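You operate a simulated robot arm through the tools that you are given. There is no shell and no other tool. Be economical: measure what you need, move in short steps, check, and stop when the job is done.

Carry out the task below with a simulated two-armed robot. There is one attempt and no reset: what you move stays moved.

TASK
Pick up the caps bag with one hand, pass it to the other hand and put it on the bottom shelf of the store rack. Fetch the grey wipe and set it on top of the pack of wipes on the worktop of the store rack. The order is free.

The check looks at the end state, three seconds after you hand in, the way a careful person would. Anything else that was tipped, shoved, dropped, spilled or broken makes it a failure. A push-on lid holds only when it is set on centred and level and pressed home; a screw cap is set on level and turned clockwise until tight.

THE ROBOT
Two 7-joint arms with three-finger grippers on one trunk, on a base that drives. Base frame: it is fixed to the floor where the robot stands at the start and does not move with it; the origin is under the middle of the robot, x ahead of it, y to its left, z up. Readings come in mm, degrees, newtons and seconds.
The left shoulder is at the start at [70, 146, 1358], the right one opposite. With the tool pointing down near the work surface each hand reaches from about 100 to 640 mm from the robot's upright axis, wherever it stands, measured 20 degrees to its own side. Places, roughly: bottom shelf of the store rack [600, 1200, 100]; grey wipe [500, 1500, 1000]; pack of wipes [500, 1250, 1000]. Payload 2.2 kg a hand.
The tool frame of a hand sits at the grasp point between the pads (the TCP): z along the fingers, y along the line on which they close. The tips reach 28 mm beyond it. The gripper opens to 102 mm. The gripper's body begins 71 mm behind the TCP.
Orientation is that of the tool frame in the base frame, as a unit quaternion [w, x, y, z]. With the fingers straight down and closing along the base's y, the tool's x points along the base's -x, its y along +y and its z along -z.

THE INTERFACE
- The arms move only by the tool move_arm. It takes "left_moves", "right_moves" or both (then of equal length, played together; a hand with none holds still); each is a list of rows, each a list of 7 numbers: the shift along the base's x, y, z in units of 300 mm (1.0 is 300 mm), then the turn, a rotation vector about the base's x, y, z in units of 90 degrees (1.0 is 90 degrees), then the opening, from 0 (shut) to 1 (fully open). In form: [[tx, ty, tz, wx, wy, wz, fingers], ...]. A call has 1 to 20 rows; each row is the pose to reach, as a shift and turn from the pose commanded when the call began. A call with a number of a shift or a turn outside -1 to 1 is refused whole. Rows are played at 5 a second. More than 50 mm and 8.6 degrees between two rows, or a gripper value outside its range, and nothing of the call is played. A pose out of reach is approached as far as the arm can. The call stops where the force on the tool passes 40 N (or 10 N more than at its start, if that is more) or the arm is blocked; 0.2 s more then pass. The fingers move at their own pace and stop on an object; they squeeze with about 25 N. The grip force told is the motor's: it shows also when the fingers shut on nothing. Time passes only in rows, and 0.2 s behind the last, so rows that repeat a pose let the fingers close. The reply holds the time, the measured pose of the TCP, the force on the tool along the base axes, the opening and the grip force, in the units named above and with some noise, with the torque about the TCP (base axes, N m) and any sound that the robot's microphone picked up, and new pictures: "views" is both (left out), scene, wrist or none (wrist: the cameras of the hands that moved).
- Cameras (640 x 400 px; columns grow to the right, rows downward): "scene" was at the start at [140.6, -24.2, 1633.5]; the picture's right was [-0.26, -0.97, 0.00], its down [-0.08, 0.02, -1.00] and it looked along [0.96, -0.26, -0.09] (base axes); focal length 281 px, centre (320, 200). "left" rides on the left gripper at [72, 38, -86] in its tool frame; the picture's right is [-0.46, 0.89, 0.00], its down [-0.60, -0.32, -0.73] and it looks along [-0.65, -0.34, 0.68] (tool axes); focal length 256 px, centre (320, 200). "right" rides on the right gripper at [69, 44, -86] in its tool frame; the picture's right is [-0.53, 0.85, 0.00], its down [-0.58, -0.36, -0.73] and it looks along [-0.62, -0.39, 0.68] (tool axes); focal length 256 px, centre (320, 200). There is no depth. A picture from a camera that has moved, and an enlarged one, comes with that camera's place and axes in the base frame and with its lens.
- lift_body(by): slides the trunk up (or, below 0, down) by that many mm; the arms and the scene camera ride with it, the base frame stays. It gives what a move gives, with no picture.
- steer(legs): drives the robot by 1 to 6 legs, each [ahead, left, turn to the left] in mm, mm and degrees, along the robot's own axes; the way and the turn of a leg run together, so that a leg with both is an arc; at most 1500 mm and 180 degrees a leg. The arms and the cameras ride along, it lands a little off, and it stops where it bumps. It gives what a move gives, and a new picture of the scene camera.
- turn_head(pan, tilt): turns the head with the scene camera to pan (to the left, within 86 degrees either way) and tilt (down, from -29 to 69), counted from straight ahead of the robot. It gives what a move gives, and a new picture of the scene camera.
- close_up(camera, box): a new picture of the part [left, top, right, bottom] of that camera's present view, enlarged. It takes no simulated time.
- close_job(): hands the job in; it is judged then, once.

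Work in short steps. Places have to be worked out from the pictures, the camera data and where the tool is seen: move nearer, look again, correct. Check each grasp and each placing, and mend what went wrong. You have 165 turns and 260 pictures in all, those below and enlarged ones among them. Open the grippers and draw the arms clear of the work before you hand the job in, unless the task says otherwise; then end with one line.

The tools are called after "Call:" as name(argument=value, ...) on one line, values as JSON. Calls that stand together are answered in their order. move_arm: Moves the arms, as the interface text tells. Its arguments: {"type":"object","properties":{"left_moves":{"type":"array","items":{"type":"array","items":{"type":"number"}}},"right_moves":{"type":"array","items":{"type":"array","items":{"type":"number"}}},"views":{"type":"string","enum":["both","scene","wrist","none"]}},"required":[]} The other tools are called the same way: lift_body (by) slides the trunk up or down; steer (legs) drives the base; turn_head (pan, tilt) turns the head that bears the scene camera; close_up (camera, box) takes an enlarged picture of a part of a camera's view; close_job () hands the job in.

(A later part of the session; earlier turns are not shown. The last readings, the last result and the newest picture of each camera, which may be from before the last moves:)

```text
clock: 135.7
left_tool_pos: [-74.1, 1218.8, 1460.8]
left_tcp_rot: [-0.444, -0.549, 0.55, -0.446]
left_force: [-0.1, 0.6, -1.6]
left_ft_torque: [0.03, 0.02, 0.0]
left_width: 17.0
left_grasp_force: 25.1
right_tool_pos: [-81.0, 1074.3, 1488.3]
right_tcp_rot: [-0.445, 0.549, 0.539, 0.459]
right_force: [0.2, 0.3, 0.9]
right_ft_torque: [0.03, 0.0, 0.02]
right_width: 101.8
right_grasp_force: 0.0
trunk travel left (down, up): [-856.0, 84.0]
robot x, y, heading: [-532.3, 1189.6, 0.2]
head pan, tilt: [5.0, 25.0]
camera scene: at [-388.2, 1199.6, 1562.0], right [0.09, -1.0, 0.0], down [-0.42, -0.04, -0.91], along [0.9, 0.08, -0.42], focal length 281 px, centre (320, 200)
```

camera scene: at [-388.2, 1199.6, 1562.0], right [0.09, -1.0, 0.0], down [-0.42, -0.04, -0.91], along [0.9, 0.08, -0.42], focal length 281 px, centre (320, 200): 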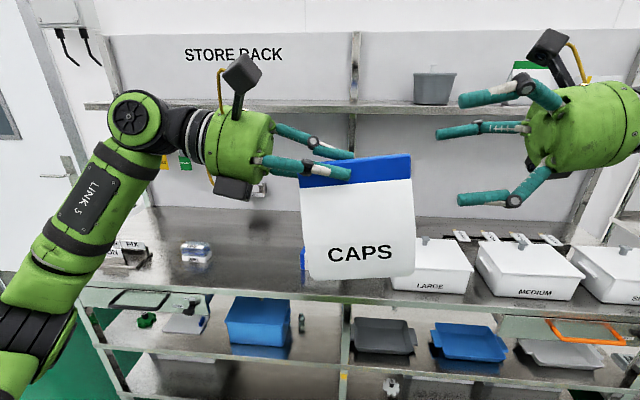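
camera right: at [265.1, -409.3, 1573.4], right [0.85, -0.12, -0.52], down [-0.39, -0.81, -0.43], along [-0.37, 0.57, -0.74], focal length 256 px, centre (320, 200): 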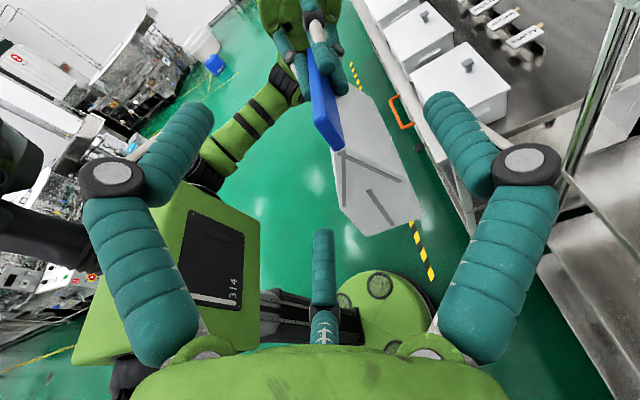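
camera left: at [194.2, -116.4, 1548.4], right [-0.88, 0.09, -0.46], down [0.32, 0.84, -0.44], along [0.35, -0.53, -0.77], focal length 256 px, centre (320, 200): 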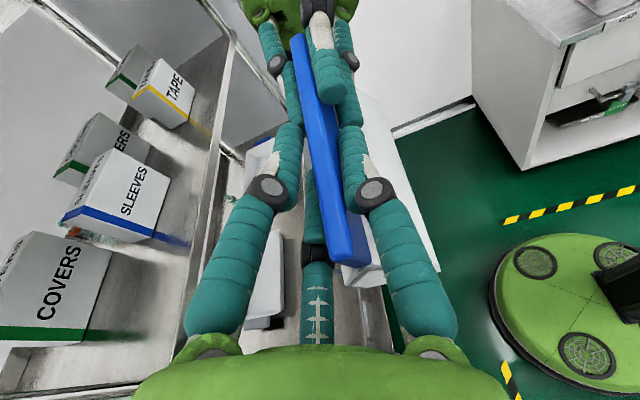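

I rotate the left hand +90° about z (fingers forward) while lowering it, and fold the right arm back out of the way.

Call:
move_arm(left_moves=[[0, 0.03, -0.06, 0, 0, 0.09, 0], [0, 0.06, -0.12, 0, 0, 0.18, 0], [0, 0.09, -0.18, 0, 0, 0.27, 0], [0, 0.12, -0.24, 0, 0, 0.36, 0], [0, 0.15, -0.3, 0, 0, 0.45, 0], [0, 0.18, -0.36, 0, 0, 0.54, 0], [0, 0.21, -0.42, 0, 0, 0.63, 0], [0, 0.24, -0.48, 0, 0, 0.72, 0], [0, 0.27, -0.54, 0, 0, 0.81, 0], [0, 0.3, -0.6, 0, 0, 0.9, 0], [0, 0.3, -0.66, 0, 0, 0.98, 0]], right_moves=[[-0.03, -0.05, 0, 0, 0, 0, 1], [-0.08, -0.1, 0, 0, 0, 0, 1], [-0.13, -0.15, 0, 0, 0, 0, 1], [-0.18, -0.2, 0, 0, 0, 0, 1], [-0.23, -0.25, 0, 0, 0, 0, 1], [-0.28, -0.3, 0, 0, 0, 0, 1], [-0.33, -0.3, 0, 0, 0, 0, 1], [-0.38, -0.3, 0, 0, 0, 0, 1], [-0.43, -0.3, 0, 0, 0, 0, 1], [-0.48, -0.3, 0, 0, 0, 0, 1], [-0.53, -0.3, 0, 0, 0, 0, 1]])

```text
clock: 138.1
left_tool_pos: [-36.0, 1290.9, 1299.6]
left_tcp_rot: [0.079, 0.769, -0.103, 0.626]
left_force: [0.5, -0.3, 0.8]
left_ft_torque: [0.04, 0.06, -0.03]
left_width: 16.8
left_grasp_force: 25.0
left hand out of reach, approached as far as the arm can: row 7, 8, 9, 10, 11
right_tool_pos: [-216.7, 1009.8, 1514.8]
right_tcp_rot: [-0.428, 0.562, 0.541, 0.457]
right_force: [-0.7, -0.4, -1.1]
right_ft_torque: [-0.01, 0.03, -0.02]
right_width: 102.1
right_grasp_force: 0.1
right hand out of reach, approached as far as the arm can: row 4, 5, 6, 7, 8, 9, 10, 11
trunk travel left (down, up): [-856.0, 84.0]
robot x, y, heading: [-533.7, 1194.9, 0.2]
head pan, tilt: [5.0, 25.0]
camera scene: at [-388.8, 1202.9, 1562.0], right [0.09, -1.0, 0.0], down [-0.42, -0.04, -0.91], along [0.9, 0.08, -0.42], focal length 281 px, centre (320, 200)
camera right: at [-177.2, 938.0, 1601.5], right [0.85, -0.16, -0.51], down [-0.4, -0.82, -0.41], along [-0.35, 0.55, -0.76], focal length 256 px, centre (320, 200)
camera left: at [-112.3, 1270.4, 1386.6], right [-0.32, -0.83, -0.46], down [-0.73, 0.52, -0.44], along [0.61, 0.2, -0.77], focal length 256 px, centre (320, 200)
```

scene: 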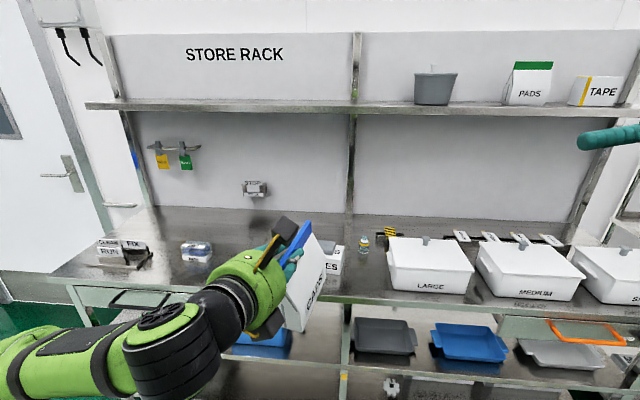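
right: 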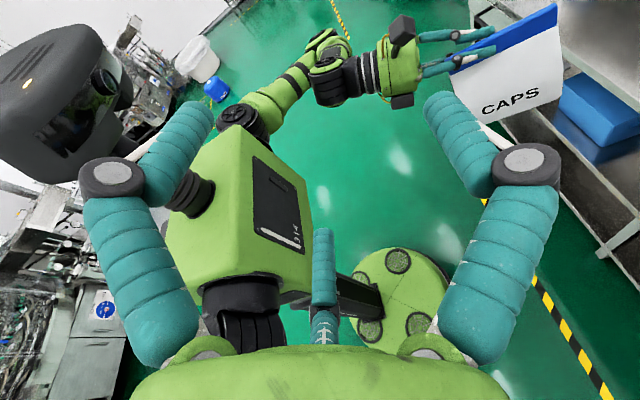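
left: 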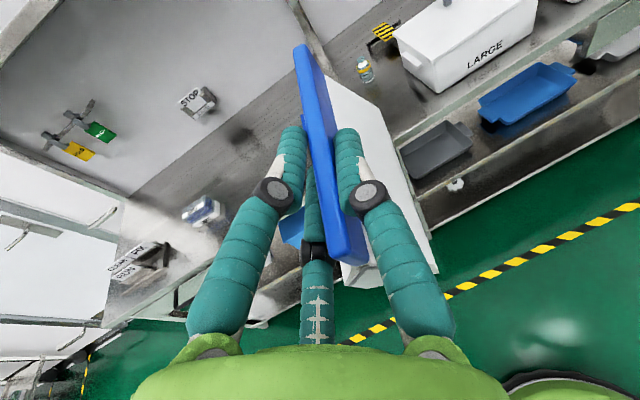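

Fingers now point forward (yaw −15°). I test lowering the arm another 190 mm with a slight nose-down to level the bag.

Call:
move_arm(left_moves=[[0, 0, -0.12, 0, 0.02, 0, 0], [0, 0, -0.24, 0, 0.04, 0, 0], [0, 0, -0.36, 0, 0.06, 0, 0], [0, 0, -0.48, 0, 0.078, 0, 0], [0, 0, -0.6, 0, 0.078, 0, 0]])

```text
clock: 139.3
left_tool_pos: [-29.8, 1327.9, 1231.0]
left_tcp_rot: [0.083, 0.806, -0.097, 0.578]
left_force: [0.1, -0.8, 0.2]
left_ft_torque: [0.0, 0.03, -0.02]
left_width: 16.7
left_grasp_force: 25.1
left hand out of reach, approached as far as the arm can: row 1, 2, 3, 4, 5
right_tool_pos: [-214.2, 1007.5, 1514.2]
right_tcp_rot: [-0.429, 0.561, 0.54, 0.457]
right_force: [0.8, 0.3, -1.1]
right_ft_torque: [0.03, -0.02, 0.0]
right_width: 102.1
right_grasp_force: 0.1
trunk travel left (down, up): [-856.0, 84.0]
robot x, y, heading: [-532.2, 1192.4, 0.0]
head pan, tilt: [5.0, 25.0]
camera scene: at [-387.4, 1200.7, 1561.9], right [0.09, -1.0, 0.0], down [-0.42, -0.04, -0.91], along [0.9, 0.08, -0.42], focal length 281 px, centre (320, 200)
camera left: at [-95.5, 1307.5, 1328.0], right [-0.37, -0.83, -0.42], down [-0.78, 0.52, -0.35], along [0.51, 0.2, -0.84], focal length 256 px, centre (320, 200)
```

scene: 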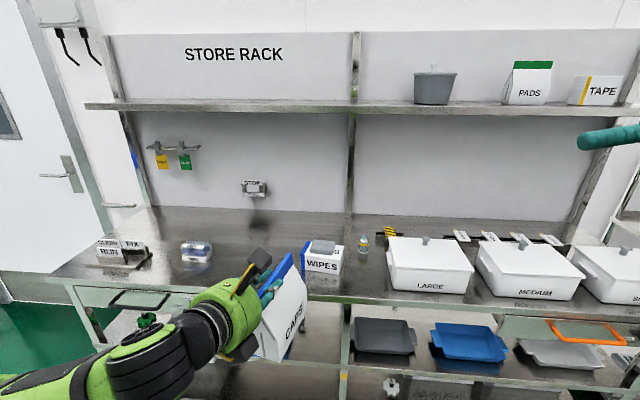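
left: 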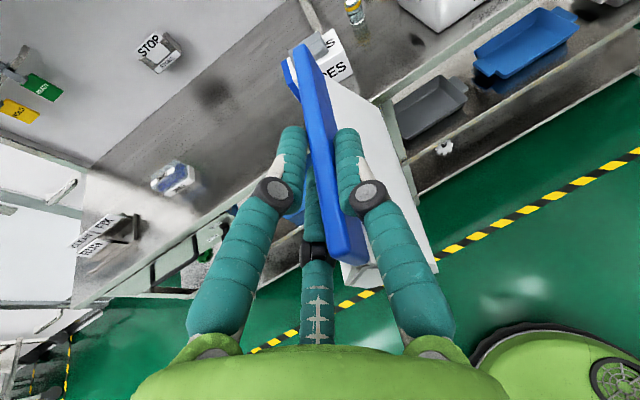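

Some progress (−70 mm). I try a different route: lower while moving back and to the left.

Call:
move_arm(left_moves=[[-0.05, 0.05, -0.1, 0, 0, 0, 0], [-0.1, 0.1, -0.2, 0, 0, 0, 0], [-0.15, 0.15, -0.3, 0, 0, 0, 0], [-0.2, 0.2, -0.4, 0, 0, 0, 0], [-0.2, 0.2, -0.5, 0, 0, 0, 0]])

```text
clock: 140.5
left_tool_pos: [-31.1, 1328.0, 1232.4]
left_tcp_rot: [0.083, 0.806, -0.097, 0.578]
left_force: [0.7, -0.8, 0.2]
left_ft_torque: [0.03, 0.03, 0.02]
left_width: 16.6
left_grasp_force: 25.1
left hand out of reach, approached as far as the arm can: row 1, 2, 3, 4, 5
right_tool_pos: [-215.9, 1008.8, 1514.2]
right_tcp_rot: [-0.429, 0.561, 0.54, 0.457]
right_force: [-0.3, -1.0, 0.1]
right_ft_torque: [0.0, -0.01, -0.01]
right_width: 102.1
right_grasp_force: 0.0
trunk travel left (down, up): [-856.0, 84.0]
robot x, y, heading: [-531.9, 1190.5, 0.1]
head pan, tilt: [5.0, 25.0]
camera scene: at [-388.1, 1201.6, 1561.9], right [0.09, -1.0, 0.0], down [-0.42, -0.04, -0.91], along [0.9, 0.08, -0.42], focal length 281 px, centre (320, 200)
camera left: at [-96.2, 1308.0, 1328.3], right [-0.37, -0.83, -0.42], down [-0.78, 0.52, -0.35], along [0.51, 0.2, -0.84], focal length 256 px, centre (320, 200)
```

scene: 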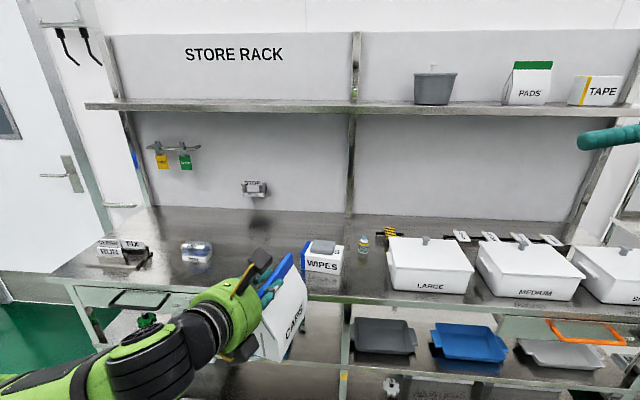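
left: 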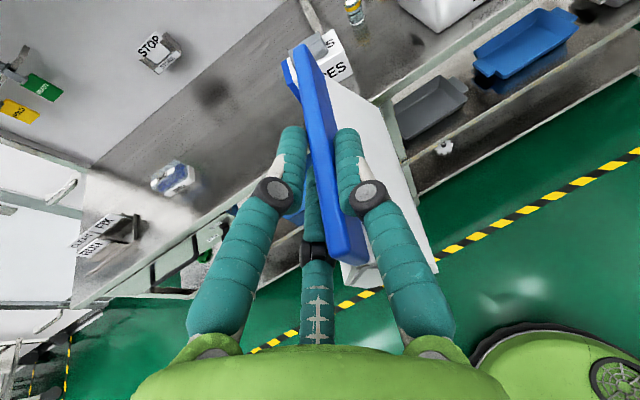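

The posture is at a joint limit. I explore whether turning the hand partly back (yaw −45°) allows lower reach; the base heading could make up the difference.

Call:
move_arm(left_moves=[[0, 0, 0, 0, 0, -0.09, 0], [0, 0, 0, 0, 0, -0.18, 0], [0, 0, -0.05, 0, 0, -0.27, 0], [0, 0, -0.12, 0, 0, -0.33, 0], [0, 0, -0.22, 0, 0, -0.33, 0], [0, 0, -0.34, 0, 0, -0.33, 0], [0, 0, -0.46, 0, 0, -0.33, 0], [0, 0, -0.58, 0, 0, -0.33, 0]], views="scene")

```text
clock: 142.3
left_tool_pos: [-30.0, 1326.1, 1056.3]
left_tcp_rot: [0.229, 0.753, -0.301, 0.538]
left_force: [0.5, -1.3, 0.2]
left_ft_torque: [0.05, 0.03, -0.04]
left_width: 16.8
left_grasp_force: 24.8
right_tool_pos: [-214.8, 1008.8, 1516.2]
right_tcp_rot: [-0.429, 0.562, 0.54, 0.457]
right_force: [-0.1, 1.1, 0.1]
right_ft_torque: [-0.01, -0.02, 0.03]
right_width: 102.1
right_grasp_force: 0.0
trunk travel left (down, up): [-856.0, 84.0]
robot x, y, heading: [-531.8, 1194.7, 0.1]
head pan, tilt: [5.0, 25.0]
camera scene: at [-387.9, 1201.8, 1562.0], right [0.09, -1.0, 0.0], down [-0.42, -0.04, -0.91], along [0.9, 0.08, -0.42], focal length 281 px, centre (320, 200)
```

scene: 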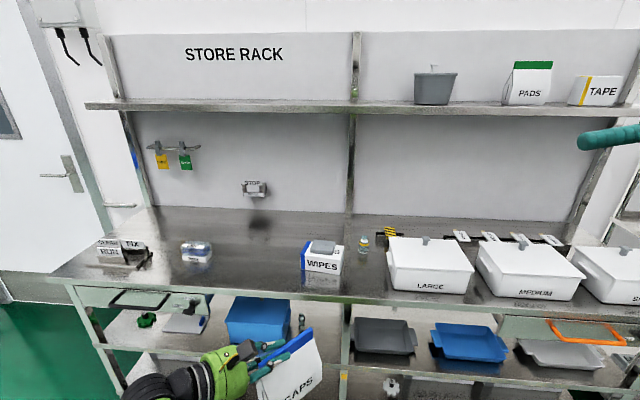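

At yaw −45° the arm lowers freely. Diagonal insertion is fine, so I keep that. Now I fold the right arm: fingers back to pointing down and pulled in.

Call:
move_arm(right_moves=[[0, -0.04, 0, -0.0513, -0.0513, 0.0513, 1], [0, -0.08, 0, -0.1027, -0.1027, 0.1027, 1], [0, -0.12, -0.02, -0.154, -0.154, 0.154, 1], [0, -0.16, -0.04, -0.2053, -0.2053, 0.2053, 1], [0, -0.2, -0.06, -0.2567, -0.2567, 0.2567, 1], [0, -0.24, -0.08, -0.308, -0.308, 0.308, 1], [-0.02, -0.28, -0.1, -0.3593, -0.3593, 0.3593, 1], [-0.04, -0.32, -0.12, -0.4107, -0.4107, 0.4107, 1], [-0.06, -0.36, -0.14, -0.462, -0.462, 0.462, 1], [-0.08, -0.4, -0.16, -0.5133, -0.5133, 0.5133, 1], [-0.1, -0.44, -0.18, -0.5647, -0.5647, 0.5647, 1], [-0.12, -0.48, -0.2, -0.616, -0.616, 0.616, 1], [-0.14, -0.5, -0.22, -0.6673, -0.6673, 0.6673, 1], [-0.16, -0.5, -0.24, -0.7187, -0.7187, 0.7187, 1], [-0.18, -0.5, -0.26, -0.77, -0.77, 0.77, 1]], views="none")

Call:
lift_body(by=-400)

Call:
lift_body(by=-300)

Call:
turn_head(pan=0, tilt=25)

```text
clock: 145.5
left_tool_pos: [-29.1, 1326.7, 1057.6]
left_tcp_rot: [0.229, 0.754, -0.301, 0.538]
left_force: [-1.3, 0.4, 0.1]
left_ft_torque: [0.07, 0.04, 0.02]
left_width: 16.6
left_grasp_force: 24.9
right_tool_pos: [-294.3, 835.0, 1412.6]
right_tcp_rot: [0.094, -0.004, 0.995, 0.012]
right_force: [0.1, 0.2, -0.6]
right_ft_torque: [0.0, -0.03, -0.01]
right_width: 101.7
right_grasp_force: 0.1
right hand out of reach, approached as far as the arm can: row 1, 2, 3
trunk travel left (down, up): [-856.0, 84.0]
robot x, y, heading: [-534.1, 1192.2, 0.2]
head pan, tilt: [5.0, 25.0]
```

```text
clock: 149.3
left_tool_pos: [-28.8, 1326.6, 657.5]
left_tcp_rot: [0.229, 0.754, -0.301, 0.537]
left_force: [0.7, 0.0, -0.1]
left_ft_torque: [0.03, 0.01, -0.02]
left_width: 16.8
left_grasp_force: 25.0
right_tool_pos: [-294.0, 834.7, 1011.6]
right_tcp_rot: [0.093, -0.004, 0.996, 0.013]
right_force: [0.1, 0.7, 0.4]
right_ft_torque: [-0.01, -0.04, 0.04]
right_width: 102.2
right_grasp_force: 0.1
trunk travel left (down, up): [-456.0, 484.0]
robot x, y, heading: [-528.6, 1191.8, 0.1]
head pan, tilt: [5.0, 25.0]
```

```text
clock: 152.3
left_tool_pos: [-28.9, 1326.3, 357.1]
left_tcp_rot: [0.229, 0.754, -0.301, 0.537]
left_force: [-0.6, -0.1, -0.3]
left_ft_torque: [0.02, 0.02, 0.0]
left_width: 16.8
left_grasp_force: 25.2
right_tool_pos: [-292.6, 833.4, 712.6]
right_tcp_rot: [0.093, -0.003, 0.996, 0.013]
right_force: [-0.6, 0.7, 0.0]
right_ft_torque: [0.0, -0.01, 0.01]
right_width: 102.1
right_grasp_force: 0.0
trunk travel left (down, up): [-156.0, 784.0]
robot x, y, heading: [-529.9, 1195.2, 0.3]
head pan, tilt: [5.0, 25.0]
```

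```text
clock: 153.0
left_tool_pos: [-28.8, 1327.1, 357.1]
left_tcp_rot: [0.23, 0.753, -0.302, 0.536]
left_force: [0.5, 0.2, -0.1]
left_ft_torque: [0.04, -0.01, 0.02]
left_width: 16.9
left_grasp_force: 24.9
right_tool_pos: [-294.2, 835.0, 711.3]
right_tcp_rot: [0.094, -0.003, 0.996, 0.013]
right_force: [-0.4, 0.0, 0.3]
right_ft_torque: [0.01, -0.02, 0.0]
right_width: 101.8
right_grasp_force: 0.0
trunk travel left (down, up): [-156.0, 784.0]
robot x, y, heading: [-530.3, 1192.7, 0.2]
head pan, tilt: [0.0, 25.0]
camera scene: at [-387.9, 1193.7, 862.0], right [0.0, -1.0, 0.0], down [-0.42, 0.0, -0.91], along [0.91, 0.0, -0.42], focal length 281 px, centre (320, 200)
```

scene: 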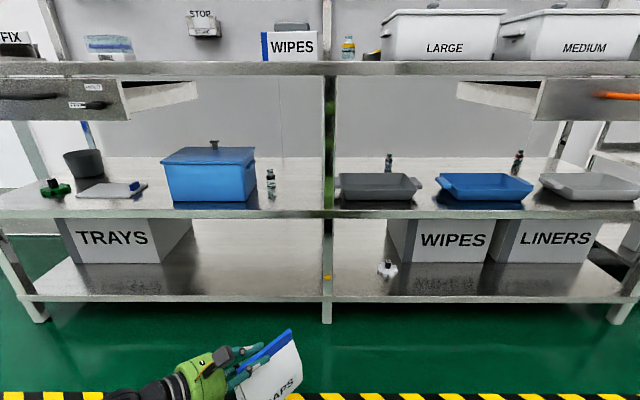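

Clear picture: bottom shelf ≈ z 134, front edge x≈375, mid-shelf underside ≈449, free floor y≈1200–1750. I lower to TCP z≈305, align at y≈1420 and drive in partway.

Call:
lift_body(by=-50)

Call:
steer(legs=[[0, 95, 0], [330, 0, 0]])

Call:
turn_head(pan=20, tilt=45)

```text
clock: 153.9
left_tool_pos: [-28.8, 1325.8, 305.9]
left_tcp_rot: [0.229, 0.754, -0.3, 0.538]
left_force: [0.6, 0.3, 0.5]
left_ft_torque: [0.04, 0.04, -0.01]
left_width: 16.5
left_grasp_force: 24.7
right_tool_pos: [-293.3, 834.5, 661.4]
right_tcp_rot: [0.093, -0.003, 0.996, 0.013]
right_force: [0.6, 0.3, 0.0]
right_ft_torque: [0.04, 0.03, 0.0]
right_width: 101.8
right_grasp_force: 0.1
trunk travel left (down, up): [-106.0, 834.0]
robot x, y, heading: [-533.7, 1197.4, 0.3]
head pan, tilt: [0.0, 25.0]
```

```text
clock: 156.8
left_tool_pos: [302.4, 1419.6, 307.3]
left_tcp_rot: [0.229, 0.754, -0.301, 0.537]
left_force: [-0.4, 0.0, 0.0]
left_ft_torque: [0.03, 0.03, -0.02]
left_width: 16.6
left_grasp_force: 24.9
right_tool_pos: [36.2, 929.7, 662.5]
right_tcp_rot: [0.093, -0.001, 0.996, 0.012]
right_force: [0.1, 0.7, 0.5]
right_ft_torque: [-0.01, 0.06, -0.03]
right_width: 102.3
right_grasp_force: 0.1
trunk travel left (down, up): [-106.0, 834.0]
robot x, y, heading: [-199.7, 1289.9, 0.1]
head pan, tilt: [0.0, 25.0]
camera scene: at [-56.9, 1288.7, 812.0], right [0.0, -1.0, 0.0], down [-0.42, 0.0, -0.91], along [0.91, 0.0, -0.42], focal length 281 px, centre (320, 200)
```

scene: 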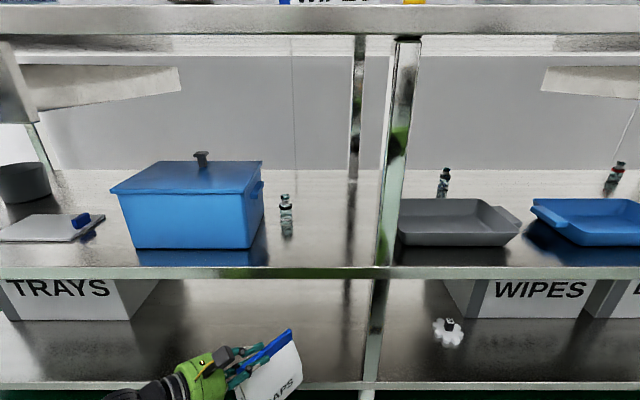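

```text
clock: 157.6
left_tool_pos: [302.6, 1420.1, 306.8]
left_tcp_rot: [0.23, 0.753, -0.302, 0.537]
left_force: [-0.2, -0.5, -0.1]
left_ft_torque: [0.01, 0.01, 0.0]
left_width: 16.7
left_grasp_force: 25.1
right_tool_pos: [36.1, 929.1, 661.8]
right_tcp_rot: [0.093, -0.001, 0.996, 0.013]
right_force: [0.1, -1.0, -0.1]
right_ft_torque: [-0.01, 0.0, -0.03]
right_width: 102.0
right_grasp_force: 0.1
trunk travel left (down, up): [-106.0, 834.0]
robot x, y, heading: [-202.0, 1290.6, 0.4]
head pan, tilt: [20.0, 45.0]
camera scene: at [-72.6, 1316.4, 781.4], right [0.34, -0.94, 0.0], down [-0.66, -0.24, -0.71], along [0.66, 0.24, -0.71], focal length 281 px, centre (320, 200)
```

scene: 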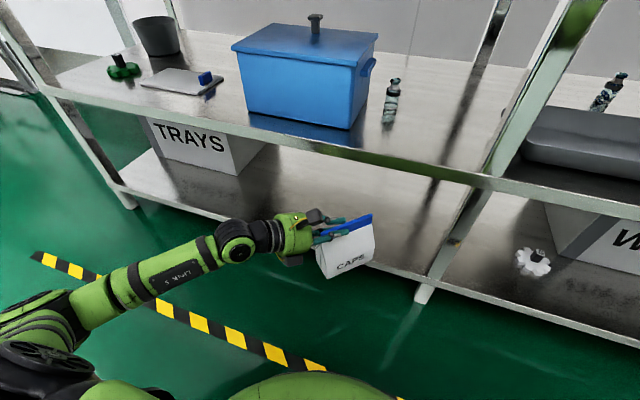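

The hand is lined up; front edges at x≈355, shelf z≈150. I raise 12 mm for margin and drive 165 mm in.

Call:
lift_body(by=12)

Call:
steer(legs=[[100, 0, 0]])

```text
clock: 158.2
left_tool_pos: [302.8, 1419.6, 319.1]
left_tcp_rot: [0.23, 0.753, -0.301, 0.537]
left_force: [0.4, 0.2, 0.1]
left_ft_torque: [-0.01, 0.04, 0.03]
left_width: 16.6
left_grasp_force: 24.3
right_tool_pos: [37.0, 929.5, 674.3]
right_tcp_rot: [0.094, -0.001, 0.996, 0.012]
right_force: [0.1, -0.6, -0.3]
right_ft_torque: [0.01, -0.01, 0.01]
right_width: 102.3
right_grasp_force: 0.1
trunk travel left (down, up): [-118.0, 822.0]
robot x, y, heading: [-202.2, 1285.8, -0.2]
head pan, tilt: [20.0, 45.0]
```

```text
clock: 159.4
left_tool_pos: [400.9, 1421.3, 319.1]
left_tcp_rot: [0.229, 0.754, -0.302, 0.537]
left_force: [-0.7, -0.1, -0.6]
left_ft_torque: [0.04, 0.01, -0.02]
left_width: 16.8
left_grasp_force: 24.8
right_tool_pos: [135.9, 930.3, 674.1]
right_tcp_rot: [0.094, -0.002, 0.996, 0.014]
right_force: [0.3, 0.6, 0.9]
right_ft_torque: [-0.01, -0.05, -0.01]
right_width: 102.1
right_grasp_force: 0.1
trunk travel left (down, up): [-118.0, 822.0]
robot x, y, heading: [-102.1, 1288.6, 0.2]
head pan, tilt: [20.0, 45.0]
camera scene: at [26.2, 1316.7, 793.4], right [0.34, -0.94, 0.0], down [-0.66, -0.24, -0.71], along [0.66, 0.24, -0.71], focal length 281 px, centre (320, 200)
```

scene: 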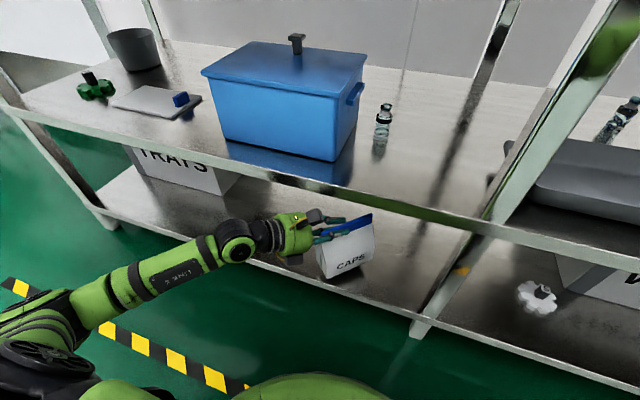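

Clear on all sides. Another 70 mm in.

Call:
steer(legs=[[70, 0, 0]])

Call:
turn_head(pan=15, tilt=60)

Call:
close_up(camera="left", box=[0, 0, 640, 400])

```text
clock: 160.4
left_tool_pos: [470.5, 1421.5, 319.6]
left_tcp_rot: [0.23, 0.754, -0.302, 0.537]
left_force: [0.8, -0.2, -0.3]
left_ft_torque: [0.0, 0.04, 0.01]
left_width: 17.0
left_grasp_force: 25.2
right_tool_pos: [205.7, 929.0, 674.3]
right_tcp_rot: [0.094, -0.001, 0.996, 0.013]
right_force: [0.1, -0.3, 0.1]
right_ft_torque: [0.01, -0.01, 0.01]
right_width: 101.9
right_grasp_force: 0.1
trunk travel left (down, up): [-118.0, 822.0]
robot x, y, heading: [-32.8, 1290.2, 0.1]
head pan, tilt: [20.0, 45.0]
camera scene: at [95.6, 1316.7, 793.4], right [0.34, -0.94, 0.0], down [-0.66, -0.24, -0.71], along [0.66, 0.24, -0.71], focal length 281 px, centre (320, 200)
```

scene: 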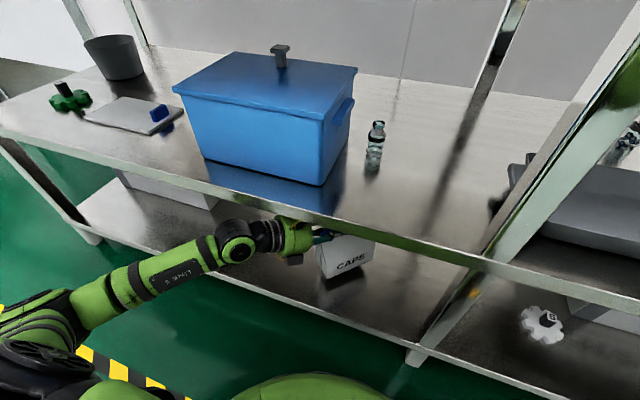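

```text
clock: 161.2
left_tool_pos: [470.4, 1421.5, 318.9]
left_tcp_rot: [0.231, 0.753, -0.303, 0.537]
left_force: [-0.2, -0.4, -0.4]
left_ft_torque: [0.03, 0.03, 0.01]
left_width: 16.9
left_grasp_force: 25.2
right_tool_pos: [204.9, 930.4, 673.1]
right_tcp_rot: [0.093, -0.002, 0.996, 0.013]
right_force: [0.3, -1.0, -0.2]
right_ft_torque: [-0.02, -0.05, 0.01]
right_width: 102.0
right_grasp_force: 0.0
trunk travel left (down, up): [-118.0, 822.0]
robot x, y, heading: [-33.6, 1289.2, 0.1]
head pan, tilt: [15.0, 60.0]
camera scene: at [83.7, 1306.2, 773.9], right [0.26, -0.97, 0.0], down [-0.84, -0.23, -0.5], along [0.48, 0.13, -0.87], focal length 281 px, centre (320, 200)
```

scene: 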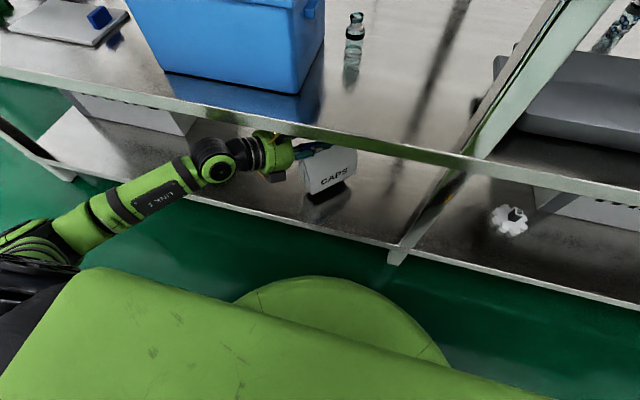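

```text
1.00 times, centred on (320, 200) of left (not enlarged: the box is as wide or as high as the picture)
camera zoom: at [404.0, 1436.3, 415.6], right [-0.73, -0.53, -0.42], down [-0.41, 0.84, -0.35], along [0.54, -0.08, -0.84], focal length 256 px, centre (320, 200)
```

zoom: 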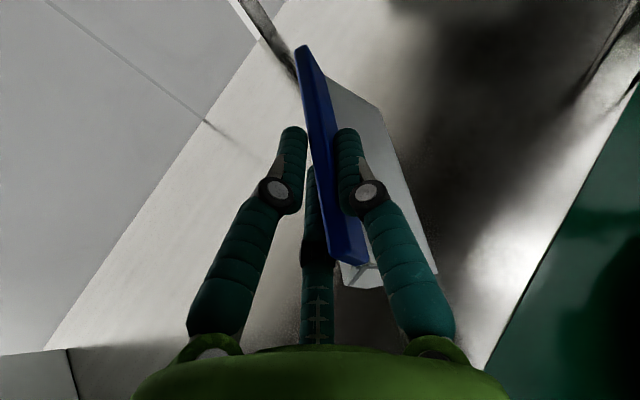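

The bag is over the shelf. I check its level with a close-up, then lower it with the arm in small force-checked steps.

Call:
turn_head(pan=20, tilt=48)

Call:
close_up(camera="scene", box=[240, 180, 440, 305])

Call:
move_arm(left_moves=[[0, 0, -0.03, 0, 0, 0, 0], [0, 0, -0.06, 0, 0, 0, 0], [0, 0, -0.06, 0, 0, 0, 0]], views="none")

```text
clock: 161.9
left_tool_pos: [470.5, 1420.6, 318.1]
left_tcp_rot: [0.23, 0.754, -0.302, 0.536]
left_force: [-0.5, -0.5, 0.3]
left_ft_torque: [0.08, 0.02, -0.01]
left_width: 16.5
left_grasp_force: 24.9
right_tool_pos: [205.4, 929.8, 674.2]
right_tcp_rot: [0.093, 0.0, 0.996, 0.012]
right_force: [0.1, 0.3, -0.2]
right_ft_torque: [-0.04, 0.02, -0.01]
right_width: 102.0
right_grasp_force: 0.2
trunk travel left (down, up): [-118.0, 822.0]
robot x, y, heading: [-32.7, 1288.3, 0.2]
head pan, tilt: [20.0, 48.0]
camera scene: at [93.3, 1315.8, 789.1], right [0.34, -0.94, 0.0], down [-0.7, -0.25, -0.67], along [0.63, 0.23, -0.74], focal length 281 px, centre (320, 200)
```

scene: 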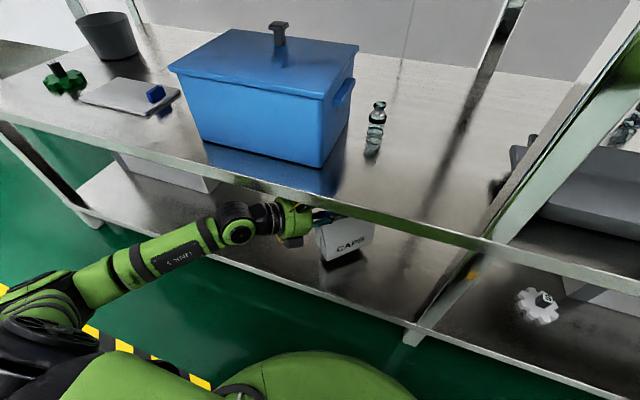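

```text
3.20 times, centred on (340, 242) of scene
camera zoom: at [93.3, 1315.8, 789.1], right [0.34, -0.94, 0.0], down [-0.7, -0.25, -0.67], along [0.63, 0.23, -0.74], focal length 898 px, centre (256, 64)
```

zoom: 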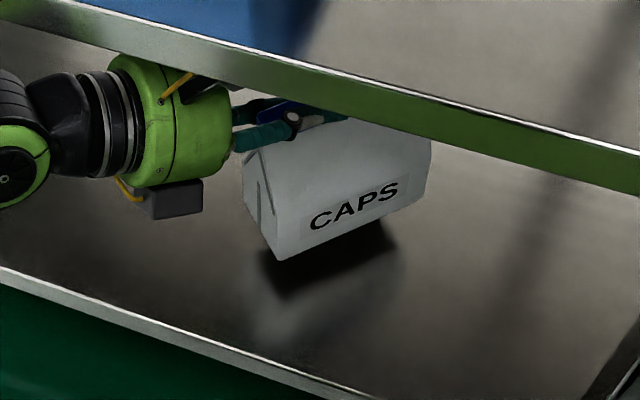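

```text
clock: 162.7
left_tool_pos: [470.9, 1420.4, 300.1]
left_tcp_rot: [0.229, 0.754, -0.301, 0.537]
left_force: [-0.2, -0.3, 0.3]
left_ft_torque: [0.03, -0.01, 0.02]
left_width: 16.3
left_grasp_force: 25.6
right_tool_pos: [204.4, 930.2, 673.6]
right_tcp_rot: [0.094, -0.001, 0.996, 0.013]
right_force: [-1.0, 1.1, -0.5]
right_ft_torque: [-0.02, 0.01, -0.02]
right_width: 102.0
right_grasp_force: 0.0
trunk travel left (down, up): [-118.0, 822.0]
robot x, y, heading: [-34.7, 1288.7, 0.3]
head pan, tilt: [20.0, 48.0]
```

No contact yet; continue downward.

Call:
move_arm(left_moves=[[0, 0, -0.02, 0, 0, 0, 0], [0, 0, -0.04, 0, 0, 0, 0], [0, 0, -0.04, 0, 0, 0, 0]], views="none")

Call:
close_up(camera="scene", box=[240, 180, 440, 305])

```text
clock: 163.5
left_tool_pos: [471.4, 1420.8, 288.4]
left_tcp_rot: [0.229, 0.753, -0.301, 0.538]
left_force: [-0.2, 0.7, 0.3]
left_ft_torque: [0.01, 0.03, 0.0]
left_width: 16.8
left_grasp_force: 25.5
right_tool_pos: [205.0, 930.0, 673.6]
right_tcp_rot: [0.093, -0.001, 0.996, 0.013]
right_force: [0.3, 0.1, -1.3]
right_ft_torque: [0.0, -0.01, 0.01]
right_width: 102.0
right_grasp_force: 0.0
trunk travel left (down, up): [-118.0, 822.0]
robot x, y, heading: [-30.4, 1294.6, 0.2]
head pan, tilt: [20.0, 48.0]
```

```text
3.20 times, centred on (340, 242) of scene
camera zoom: at [93.3, 1315.9, 789.2], right [0.34, -0.94, 0.0], down [-0.7, -0.26, -0.67], along [0.63, 0.23, -0.74], focal length 898 px, centre (256, 64)
```

zoom: 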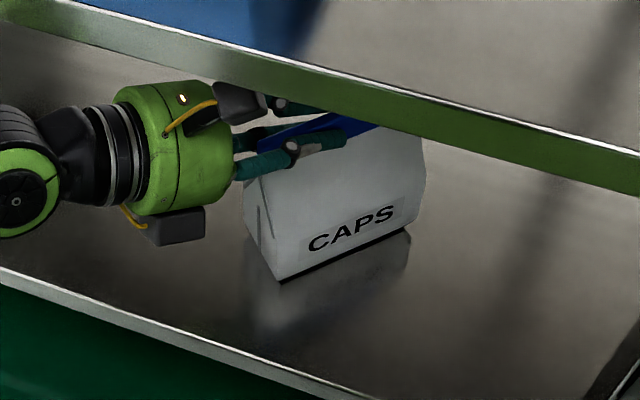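

Very near the surface and level. Continue in ~4 mm steps.

Call:
move_arm(left_moves=[[0, 0, -0.012, 0, 0, 0, 0], [0, 0, -0.024, 0, 0, 0, 0], [0, 0, -0.024, 0, 0, 0, 0]], views="none")

Call:
close_up(camera="scene", box=[240, 180, 440, 305])

```text
clock: 164.3
left_tool_pos: [470.7, 1420.1, 284.8]
left_tcp_rot: [0.23, 0.751, -0.302, 0.541]
left_force: [-1.2, -1.7, 14.4]
left_ft_torque: [0.36, 0.32, 0.07]
left_width: 16.6
left_grasp_force: 25.1
right_tool_pos: [204.1, 929.0, 674.3]
right_tcp_rot: [0.094, -0.002, 0.996, 0.012]
right_force: [-0.6, -0.8, 0.0]
right_ft_torque: [0.01, 0.04, 0.02]
right_width: 102.1
right_grasp_force: 0.0
trunk travel left (down, up): [-118.0, 822.0]
robot x, y, heading: [-32.9, 1289.7, 0.0]
head pan, tilt: [20.0, 48.0]
```

```text
3.20 times, centred on (340, 242) of scene
camera zoom: at [92.0, 1315.4, 789.6], right [0.34, -0.94, 0.0], down [-0.7, -0.25, -0.67], along [0.63, 0.23, -0.74], focal length 898 px, centre (256, 64)
```

zoom: 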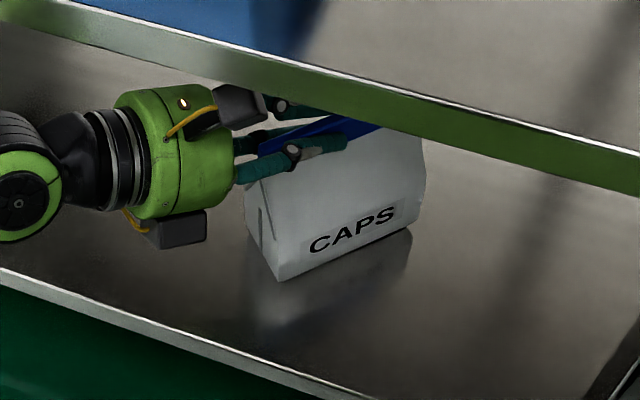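

Touch-down (14 N, nearly level). I loosen the fingers slightly, then lift them off the ridge before opening wide, so they don't push the sloped sides.

Call:
move_arm(left_moves=[[0, 0, 0.004, 0, 0, 0, 0.22], [0, 0, 0.006, 0, 0, 0, 0.27], [0, 0, 0.008, 0, 0, 0, 0.3], [0, 0, 0.03, 0, 0, 0, 0.32], [0, 0, 0.06, 0, 0, 0, 0.35], [0, 0, 0.09, 0, 0, 0, 0.38], [0, 0, 0.125, 0, 0, 0, 0.38]])

Call:
close_up(camera="scene", box=[240, 180, 440, 305])

```text
clock: 165.9
left_tool_pos: [469.7, 1420.9, 319.4]
left_tcp_rot: [0.229, 0.754, -0.302, 0.537]
left_force: [0.7, 0.5, 0.9]
left_ft_torque: [0.01, 0.01, -0.03]
left_width: 38.8
left_grasp_force: 0.1
right_tool_pos: [205.3, 929.7, 673.1]
right_tcp_rot: [0.092, 0.0, 0.996, 0.013]
right_force: [0.2, -0.4, 1.1]
right_ft_torque: [0.02, -0.01, 0.01]
right_width: 102.2
right_grasp_force: 0.1
trunk travel left (down, up): [-118.0, 822.0]
robot x, y, heading: [-33.4, 1289.3, 0.1]
head pan, tilt: [20.0, 48.0]
camera scene: at [93.2, 1315.8, 789.2], right [0.34, -0.94, 0.0], down [-0.7, -0.26, -0.67], along [0.63, 0.23, -0.74], focal length 281 px, centre (320, 200)
camera left: at [403.9, 1436.5, 416.2], right [-0.73, -0.53, -0.42], down [-0.41, 0.84, -0.35], along [0.54, -0.08, -0.84], focal length 256 px, centre (320, 200)
```

scene: 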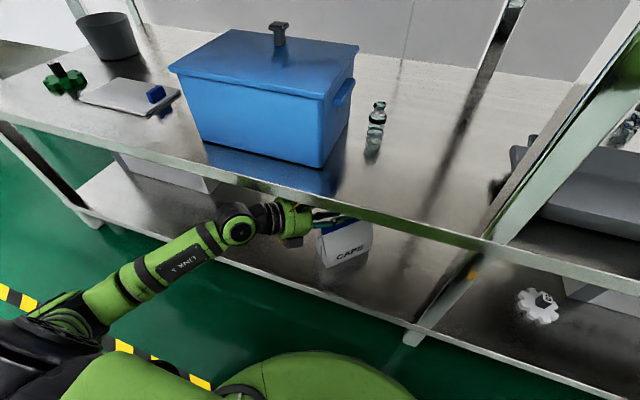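
left: 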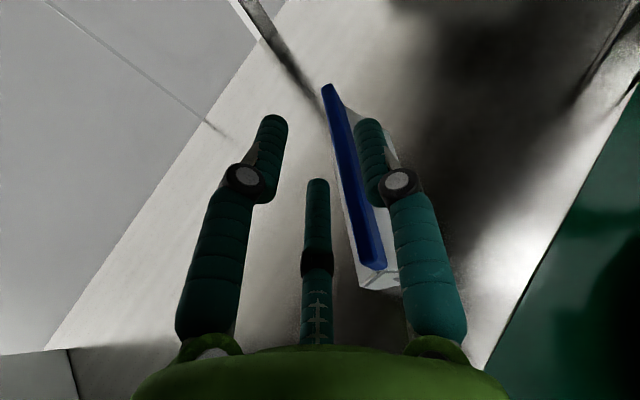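

```text
3.20 times, centred on (340, 242) of scene
camera zoom: at [93.2, 1315.8, 789.2], right [0.34, -0.94, 0.0], down [-0.7, -0.26, -0.67], along [0.63, 0.23, -0.74], focal length 898 px, centre (256, 64)
```

zoom: 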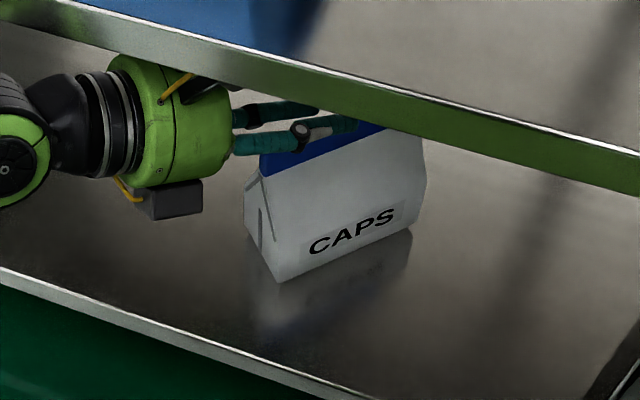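

Bag stands upright and free. I withdraw along the finger direction by driving diagonally back-left, then straight back.

Call:
steer(legs=[[-100, 100, 0], [-250, 0, 0]])

Call:
turn_head(pan=-5, tilt=30)

Call:
close_up(camera="scene", box=[180, 180, 440, 342])

```text
clock: 168.7
left_tool_pos: [121.1, 1520.4, 318.9]
left_tcp_rot: [0.23, 0.753, -0.302, 0.537]
left_force: [-0.3, -0.5, -0.3]
left_ft_torque: [-0.03, 0.0, -0.05]
left_width: 38.6
left_grasp_force: 0.0
right_tool_pos: [-145.1, 1030.0, 674.6]
right_tcp_rot: [0.093, -0.001, 0.996, 0.013]
right_force: [-0.1, 0.1, -0.3]
right_ft_torque: [-0.01, 0.0, 0.01]
right_width: 102.0
right_grasp_force: 0.0
trunk travel left (down, up): [-118.0, 822.0]
robot x, y, heading: [-382.0, 1386.4, 0.1]
head pan, tilt: [20.0, 48.0]
camera scene: at [-256.8, 1416.5, 789.2], right [0.34, -0.94, 0.0], down [-0.7, -0.25, -0.67], along [0.63, 0.23, -0.74], focal length 281 px, centre (320, 200)
```

scene: 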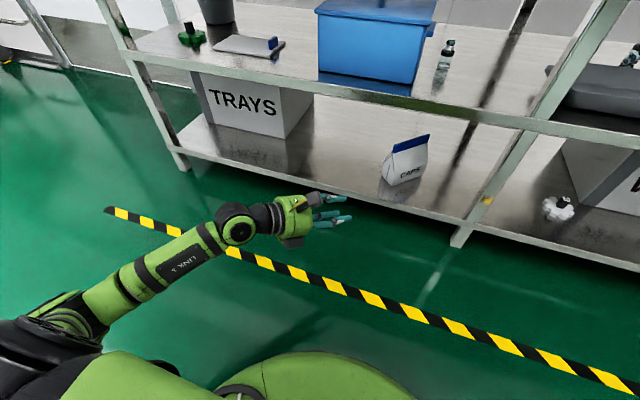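

```text
clock: 169.6
left_tool_pos: [120.8, 1521.6, 319.2]
left_tcp_rot: [0.231, 0.753, -0.304, 0.536]
left_force: [-0.5, 0.1, 0.1]
left_ft_torque: [0.01, -0.03, 0.01]
left_width: 38.6
left_grasp_force: 0.0
right_tool_pos: [-145.4, 1030.5, 674.9]
right_tcp_rot: [0.094, -0.002, 0.995, 0.014]
right_force: [0.0, 0.5, -0.5]
right_ft_torque: [-0.01, 0.0, 0.02]
right_width: 101.8
right_grasp_force: 0.1
trunk travel left (down, up): [-118.0, 822.0]
robot x, y, heading: [-382.4, 1390.2, 0.3]
head pan, tilt: [-5.0, 30.0]
camera scene: at [-240.8, 1381.7, 815.9], right [-0.09, -1.0, 0.0], down [-0.5, 0.04, -0.87], along [0.86, -0.07, -0.5], focal length 281 px, centre (320, 200)
```

scene: 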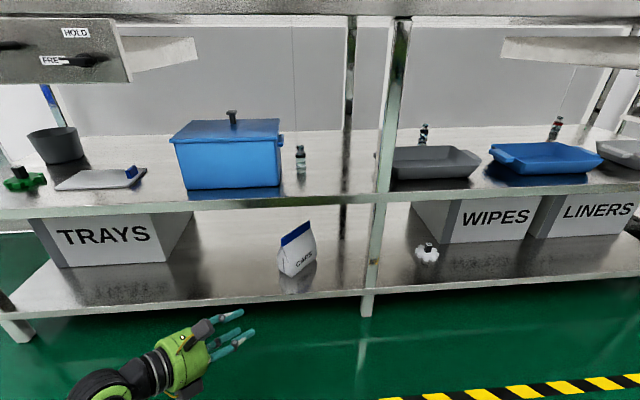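

```text
2.46 times, centred on (310, 261) of scene
camera zoom: at [-240.8, 1381.7, 815.9], right [-0.09, -1.0, 0.0], down [-0.5, 0.04, -0.87], along [0.86, -0.07, -0.5], focal length 691 px, centre (345, 50)
```

zoom: 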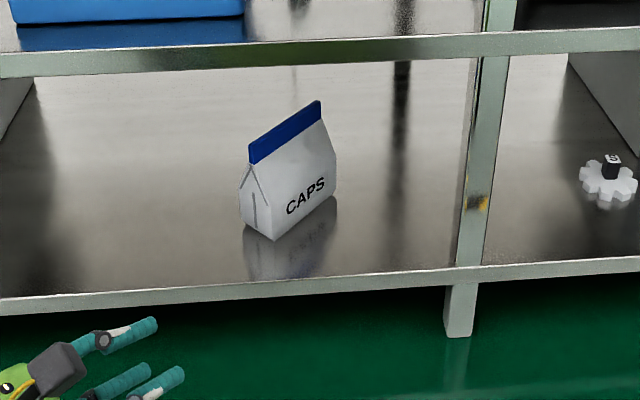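

The caps bag stands upright on the bottom shelf. Now I go back to check the SLEEVES box against the starting picture: raise the trunk, return to the start pose and repeat the same view.

Call:
lift_body(by=400)

Call:
lift_body(by=377)

Call:
steer(legs=[[0, -700, 0], [0, -690, 0], [380, 0, 0]])

Call:
turn_head(pan=-15, tilt=5)

Call:
close_up(camera="scene", box=[260, 220, 580, 400])

```text
clock: 173.4
left_tool_pos: [121.1, 1521.6, 718.3]
left_tcp_rot: [0.23, 0.754, -0.303, 0.536]
left_force: [-0.5, 0.3, 0.7]
left_ft_torque: [0.0, -0.04, -0.01]
left_width: 38.8
left_grasp_force: 0.0
right_tool_pos: [-146.1, 1031.2, 1072.9]
right_tcp_rot: [0.093, -0.002, 0.996, 0.013]
right_force: [-1.0, 0.0, -0.1]
right_ft_torque: [-0.01, 0.03, 0.0]
right_width: 101.7
right_grasp_force: 0.1
trunk travel left (down, up): [-518.0, 422.0]
robot x, y, heading: [-382.1, 1390.4, 0.2]
head pan, tilt: [-5.0, 30.0]
```

```text
clock: 177.0
left_tool_pos: [120.9, 1521.9, 1095.1]
left_tcp_rot: [0.229, 0.754, -0.302, 0.537]
left_force: [0.2, -1.0, 0.7]
left_ft_torque: [0.01, -0.04, -0.02]
left_width: 38.6
left_grasp_force: 0.1
right_tool_pos: [-145.3, 1030.3, 1451.6]
right_tcp_rot: [0.093, -0.001, 0.996, 0.014]
right_force: [-0.3, 0.4, 0.8]
right_ft_torque: [0.01, 0.0, -0.03]
right_width: 102.1
right_grasp_force: 0.1
trunk travel left (down, up): [-895.0, 45.0]
robot x, y, heading: [-381.2, 1388.1, 0.1]
head pan, tilt: [-5.0, 30.0]
```

```text
clock: 186.3
left_tool_pos: [502.3, 143.9, 1097.5]
left_tcp_rot: [0.225, 0.755, -0.296, 0.54]
left_force: [0.5, -0.4, -0.3]
left_ft_torque: [0.01, 0.0, -0.02]
left_width: 38.6
left_grasp_force: 0.1
right_tool_pos: [242.0, -350.4, 1451.2]
right_tcp_rot: [0.094, -0.009, 0.995, 0.013]
right_force: [-0.1, 0.9, 0.3]
right_ft_torque: [0.0, -0.03, -0.01]
right_width: 102.1
right_grasp_force: 0.0
trunk travel left (down, up): [-895.0, 45.0]
robot x, y, heading: [2.3, 6.5, 0.9]
head pan, tilt: [-5.0, 30.0]
camera scene: at [141.8, -1.6, 1593.3], right [-0.07, -1.0, 0.0], down [-0.5, 0.04, -0.87], along [0.86, -0.06, -0.5], focal length 281 px, centre (320, 200)
```

scene: 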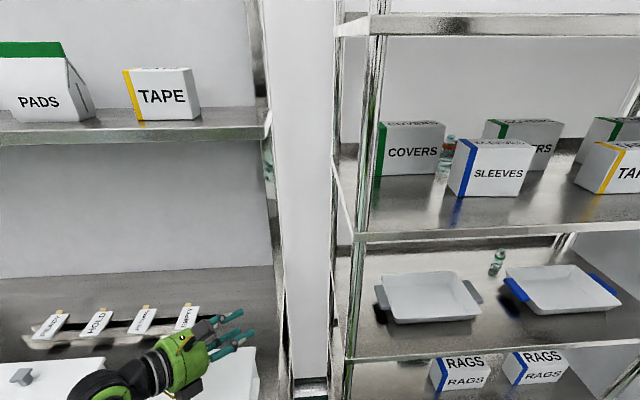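

```text
clock: 187.2
left_tool_pos: [504.1, 143.4, 1096.2]
left_tcp_rot: [0.226, 0.757, -0.297, 0.537]
left_force: [0.4, 0.2, 0.4]
left_ft_torque: [-0.02, 0.0, -0.03]
left_width: 38.8
left_grasp_force: 0.1
right_tool_pos: [245.7, -351.4, 1451.0]
right_tcp_rot: [0.093, -0.009, 0.996, 0.014]
right_force: [-0.2, 0.5, 0.8]
right_ft_torque: [0.05, 0.04, -0.01]
right_width: 101.8
right_grasp_force: 0.1
trunk travel left (down, up): [-895.0, 45.0]
robot x, y, heading: [-0.8, 6.1, 0.8]
head pan, tilt: [-15.0, 5.0]
camera scene: at [144.3, -17.3, 1633.3], right [-0.24, -0.97, 0.0], down [-0.09, 0.02, -1.0], along [0.97, -0.24, -0.09], focal length 281 px, centre (320, 200)
```

scene: 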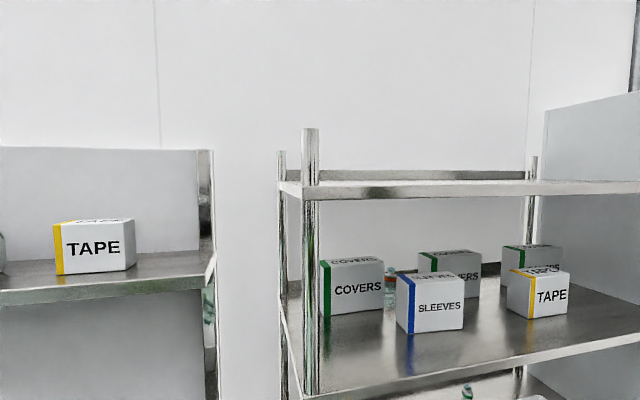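

```text
2.00 times, centred on (420, 310) of scene
camera zoom: at [144.3, -17.3, 1633.3], right [-0.24, -0.97, 0.0], down [-0.09, 0.02, -1.0], along [0.97, -0.24, -0.09], focal length 561 px, centre (120, -20)
```

zoom: 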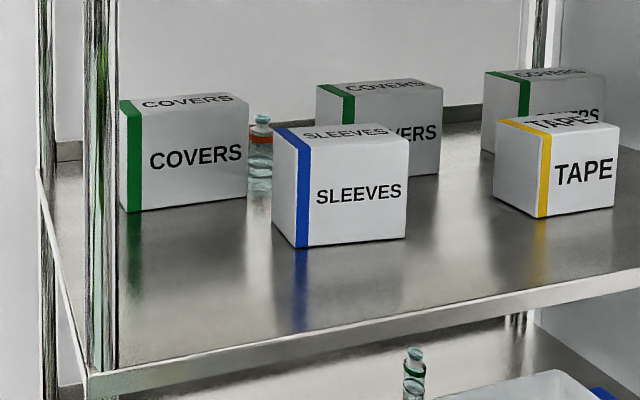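

References (TAPE, COVERS, post) match the start within ~2 mm, but SLEEVES has shifted about 11 mm in +y (and ~3° turned). I'll nudge it back with the closed left hand, from its free left side. First back off, close the left fingers and raise that hand.

Call:
steer(legs=[[-200, 0, -0.8]])

Call:
move_arm(left_moves=[[0, 0, 0.12, 0, 0, 0, 0], [0, 0, 0.24, 0, 0, 0, 0], [0, 0, 0.36, 0, 0, 0, 0], [0, 0, 0.48, 0, 0, 0, 0], [0, 0, 0.6, 0, 0, 0, 0], [0, 0, 0.72, 0, 0, 0, 0], [0, 0, 0.83, 0, 0, 0, 0]], views="none")

```text
clock: 188.8
left_tool_pos: [309.7, 135.9, 1094.4]
left_tcp_rot: [0.23, 0.755, -0.301, 0.535]
left_force: [0.3, -0.4, 0.0]
left_ft_torque: [0.01, 0.01, -0.07]
left_width: 38.7
left_grasp_force: 0.1
right_tool_pos: [46.6, -355.6, 1450.9]
right_tcp_rot: [0.092, -0.001, 0.996, 0.013]
right_force: [0.3, -0.7, -0.2]
right_ft_torque: [0.0, 0.04, 0.01]
right_width: 102.0
right_grasp_force: 0.0
trunk travel left (down, up): [-895.0, 45.0]
robot x, y, heading: [-199.4, 1.5, 0.3]
head pan, tilt: [-15.0, 5.0]
camera scene: at [-50.4, -20.9, 1632.9], right [-0.26, -0.97, 0.0], down [-0.09, 0.02, -1.0], along [0.96, -0.26, -0.09], focal length 281 px, centre (320, 200)
```

scene: 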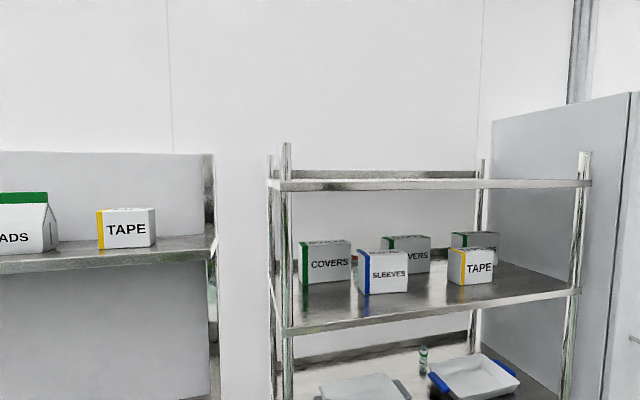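

```text
clock: 190.3
left_tool_pos: [306.9, 135.3, 1346.9]
left_tcp_rot: [0.229, 0.755, -0.301, 0.535]
left_force: [-0.4, 0.2, -0.1]
left_ft_torque: [0.01, 0.0, 0.0]
left_width: 2.0
left_grasp_force: 24.8
right_tool_pos: [41.5, -355.8, 1450.5]
right_tcp_rot: [0.094, -0.003, 0.996, 0.014]
right_force: [-0.2, 0.1, -0.6]
right_ft_torque: [0.03, 0.01, 0.0]
right_width: 102.1
right_grasp_force: 0.1
trunk travel left (down, up): [-895.0, 45.0]
robot x, y, heading: [-199.3, 1.7, 0.4]
head pan, tilt: [-15.0, 5.0]
```

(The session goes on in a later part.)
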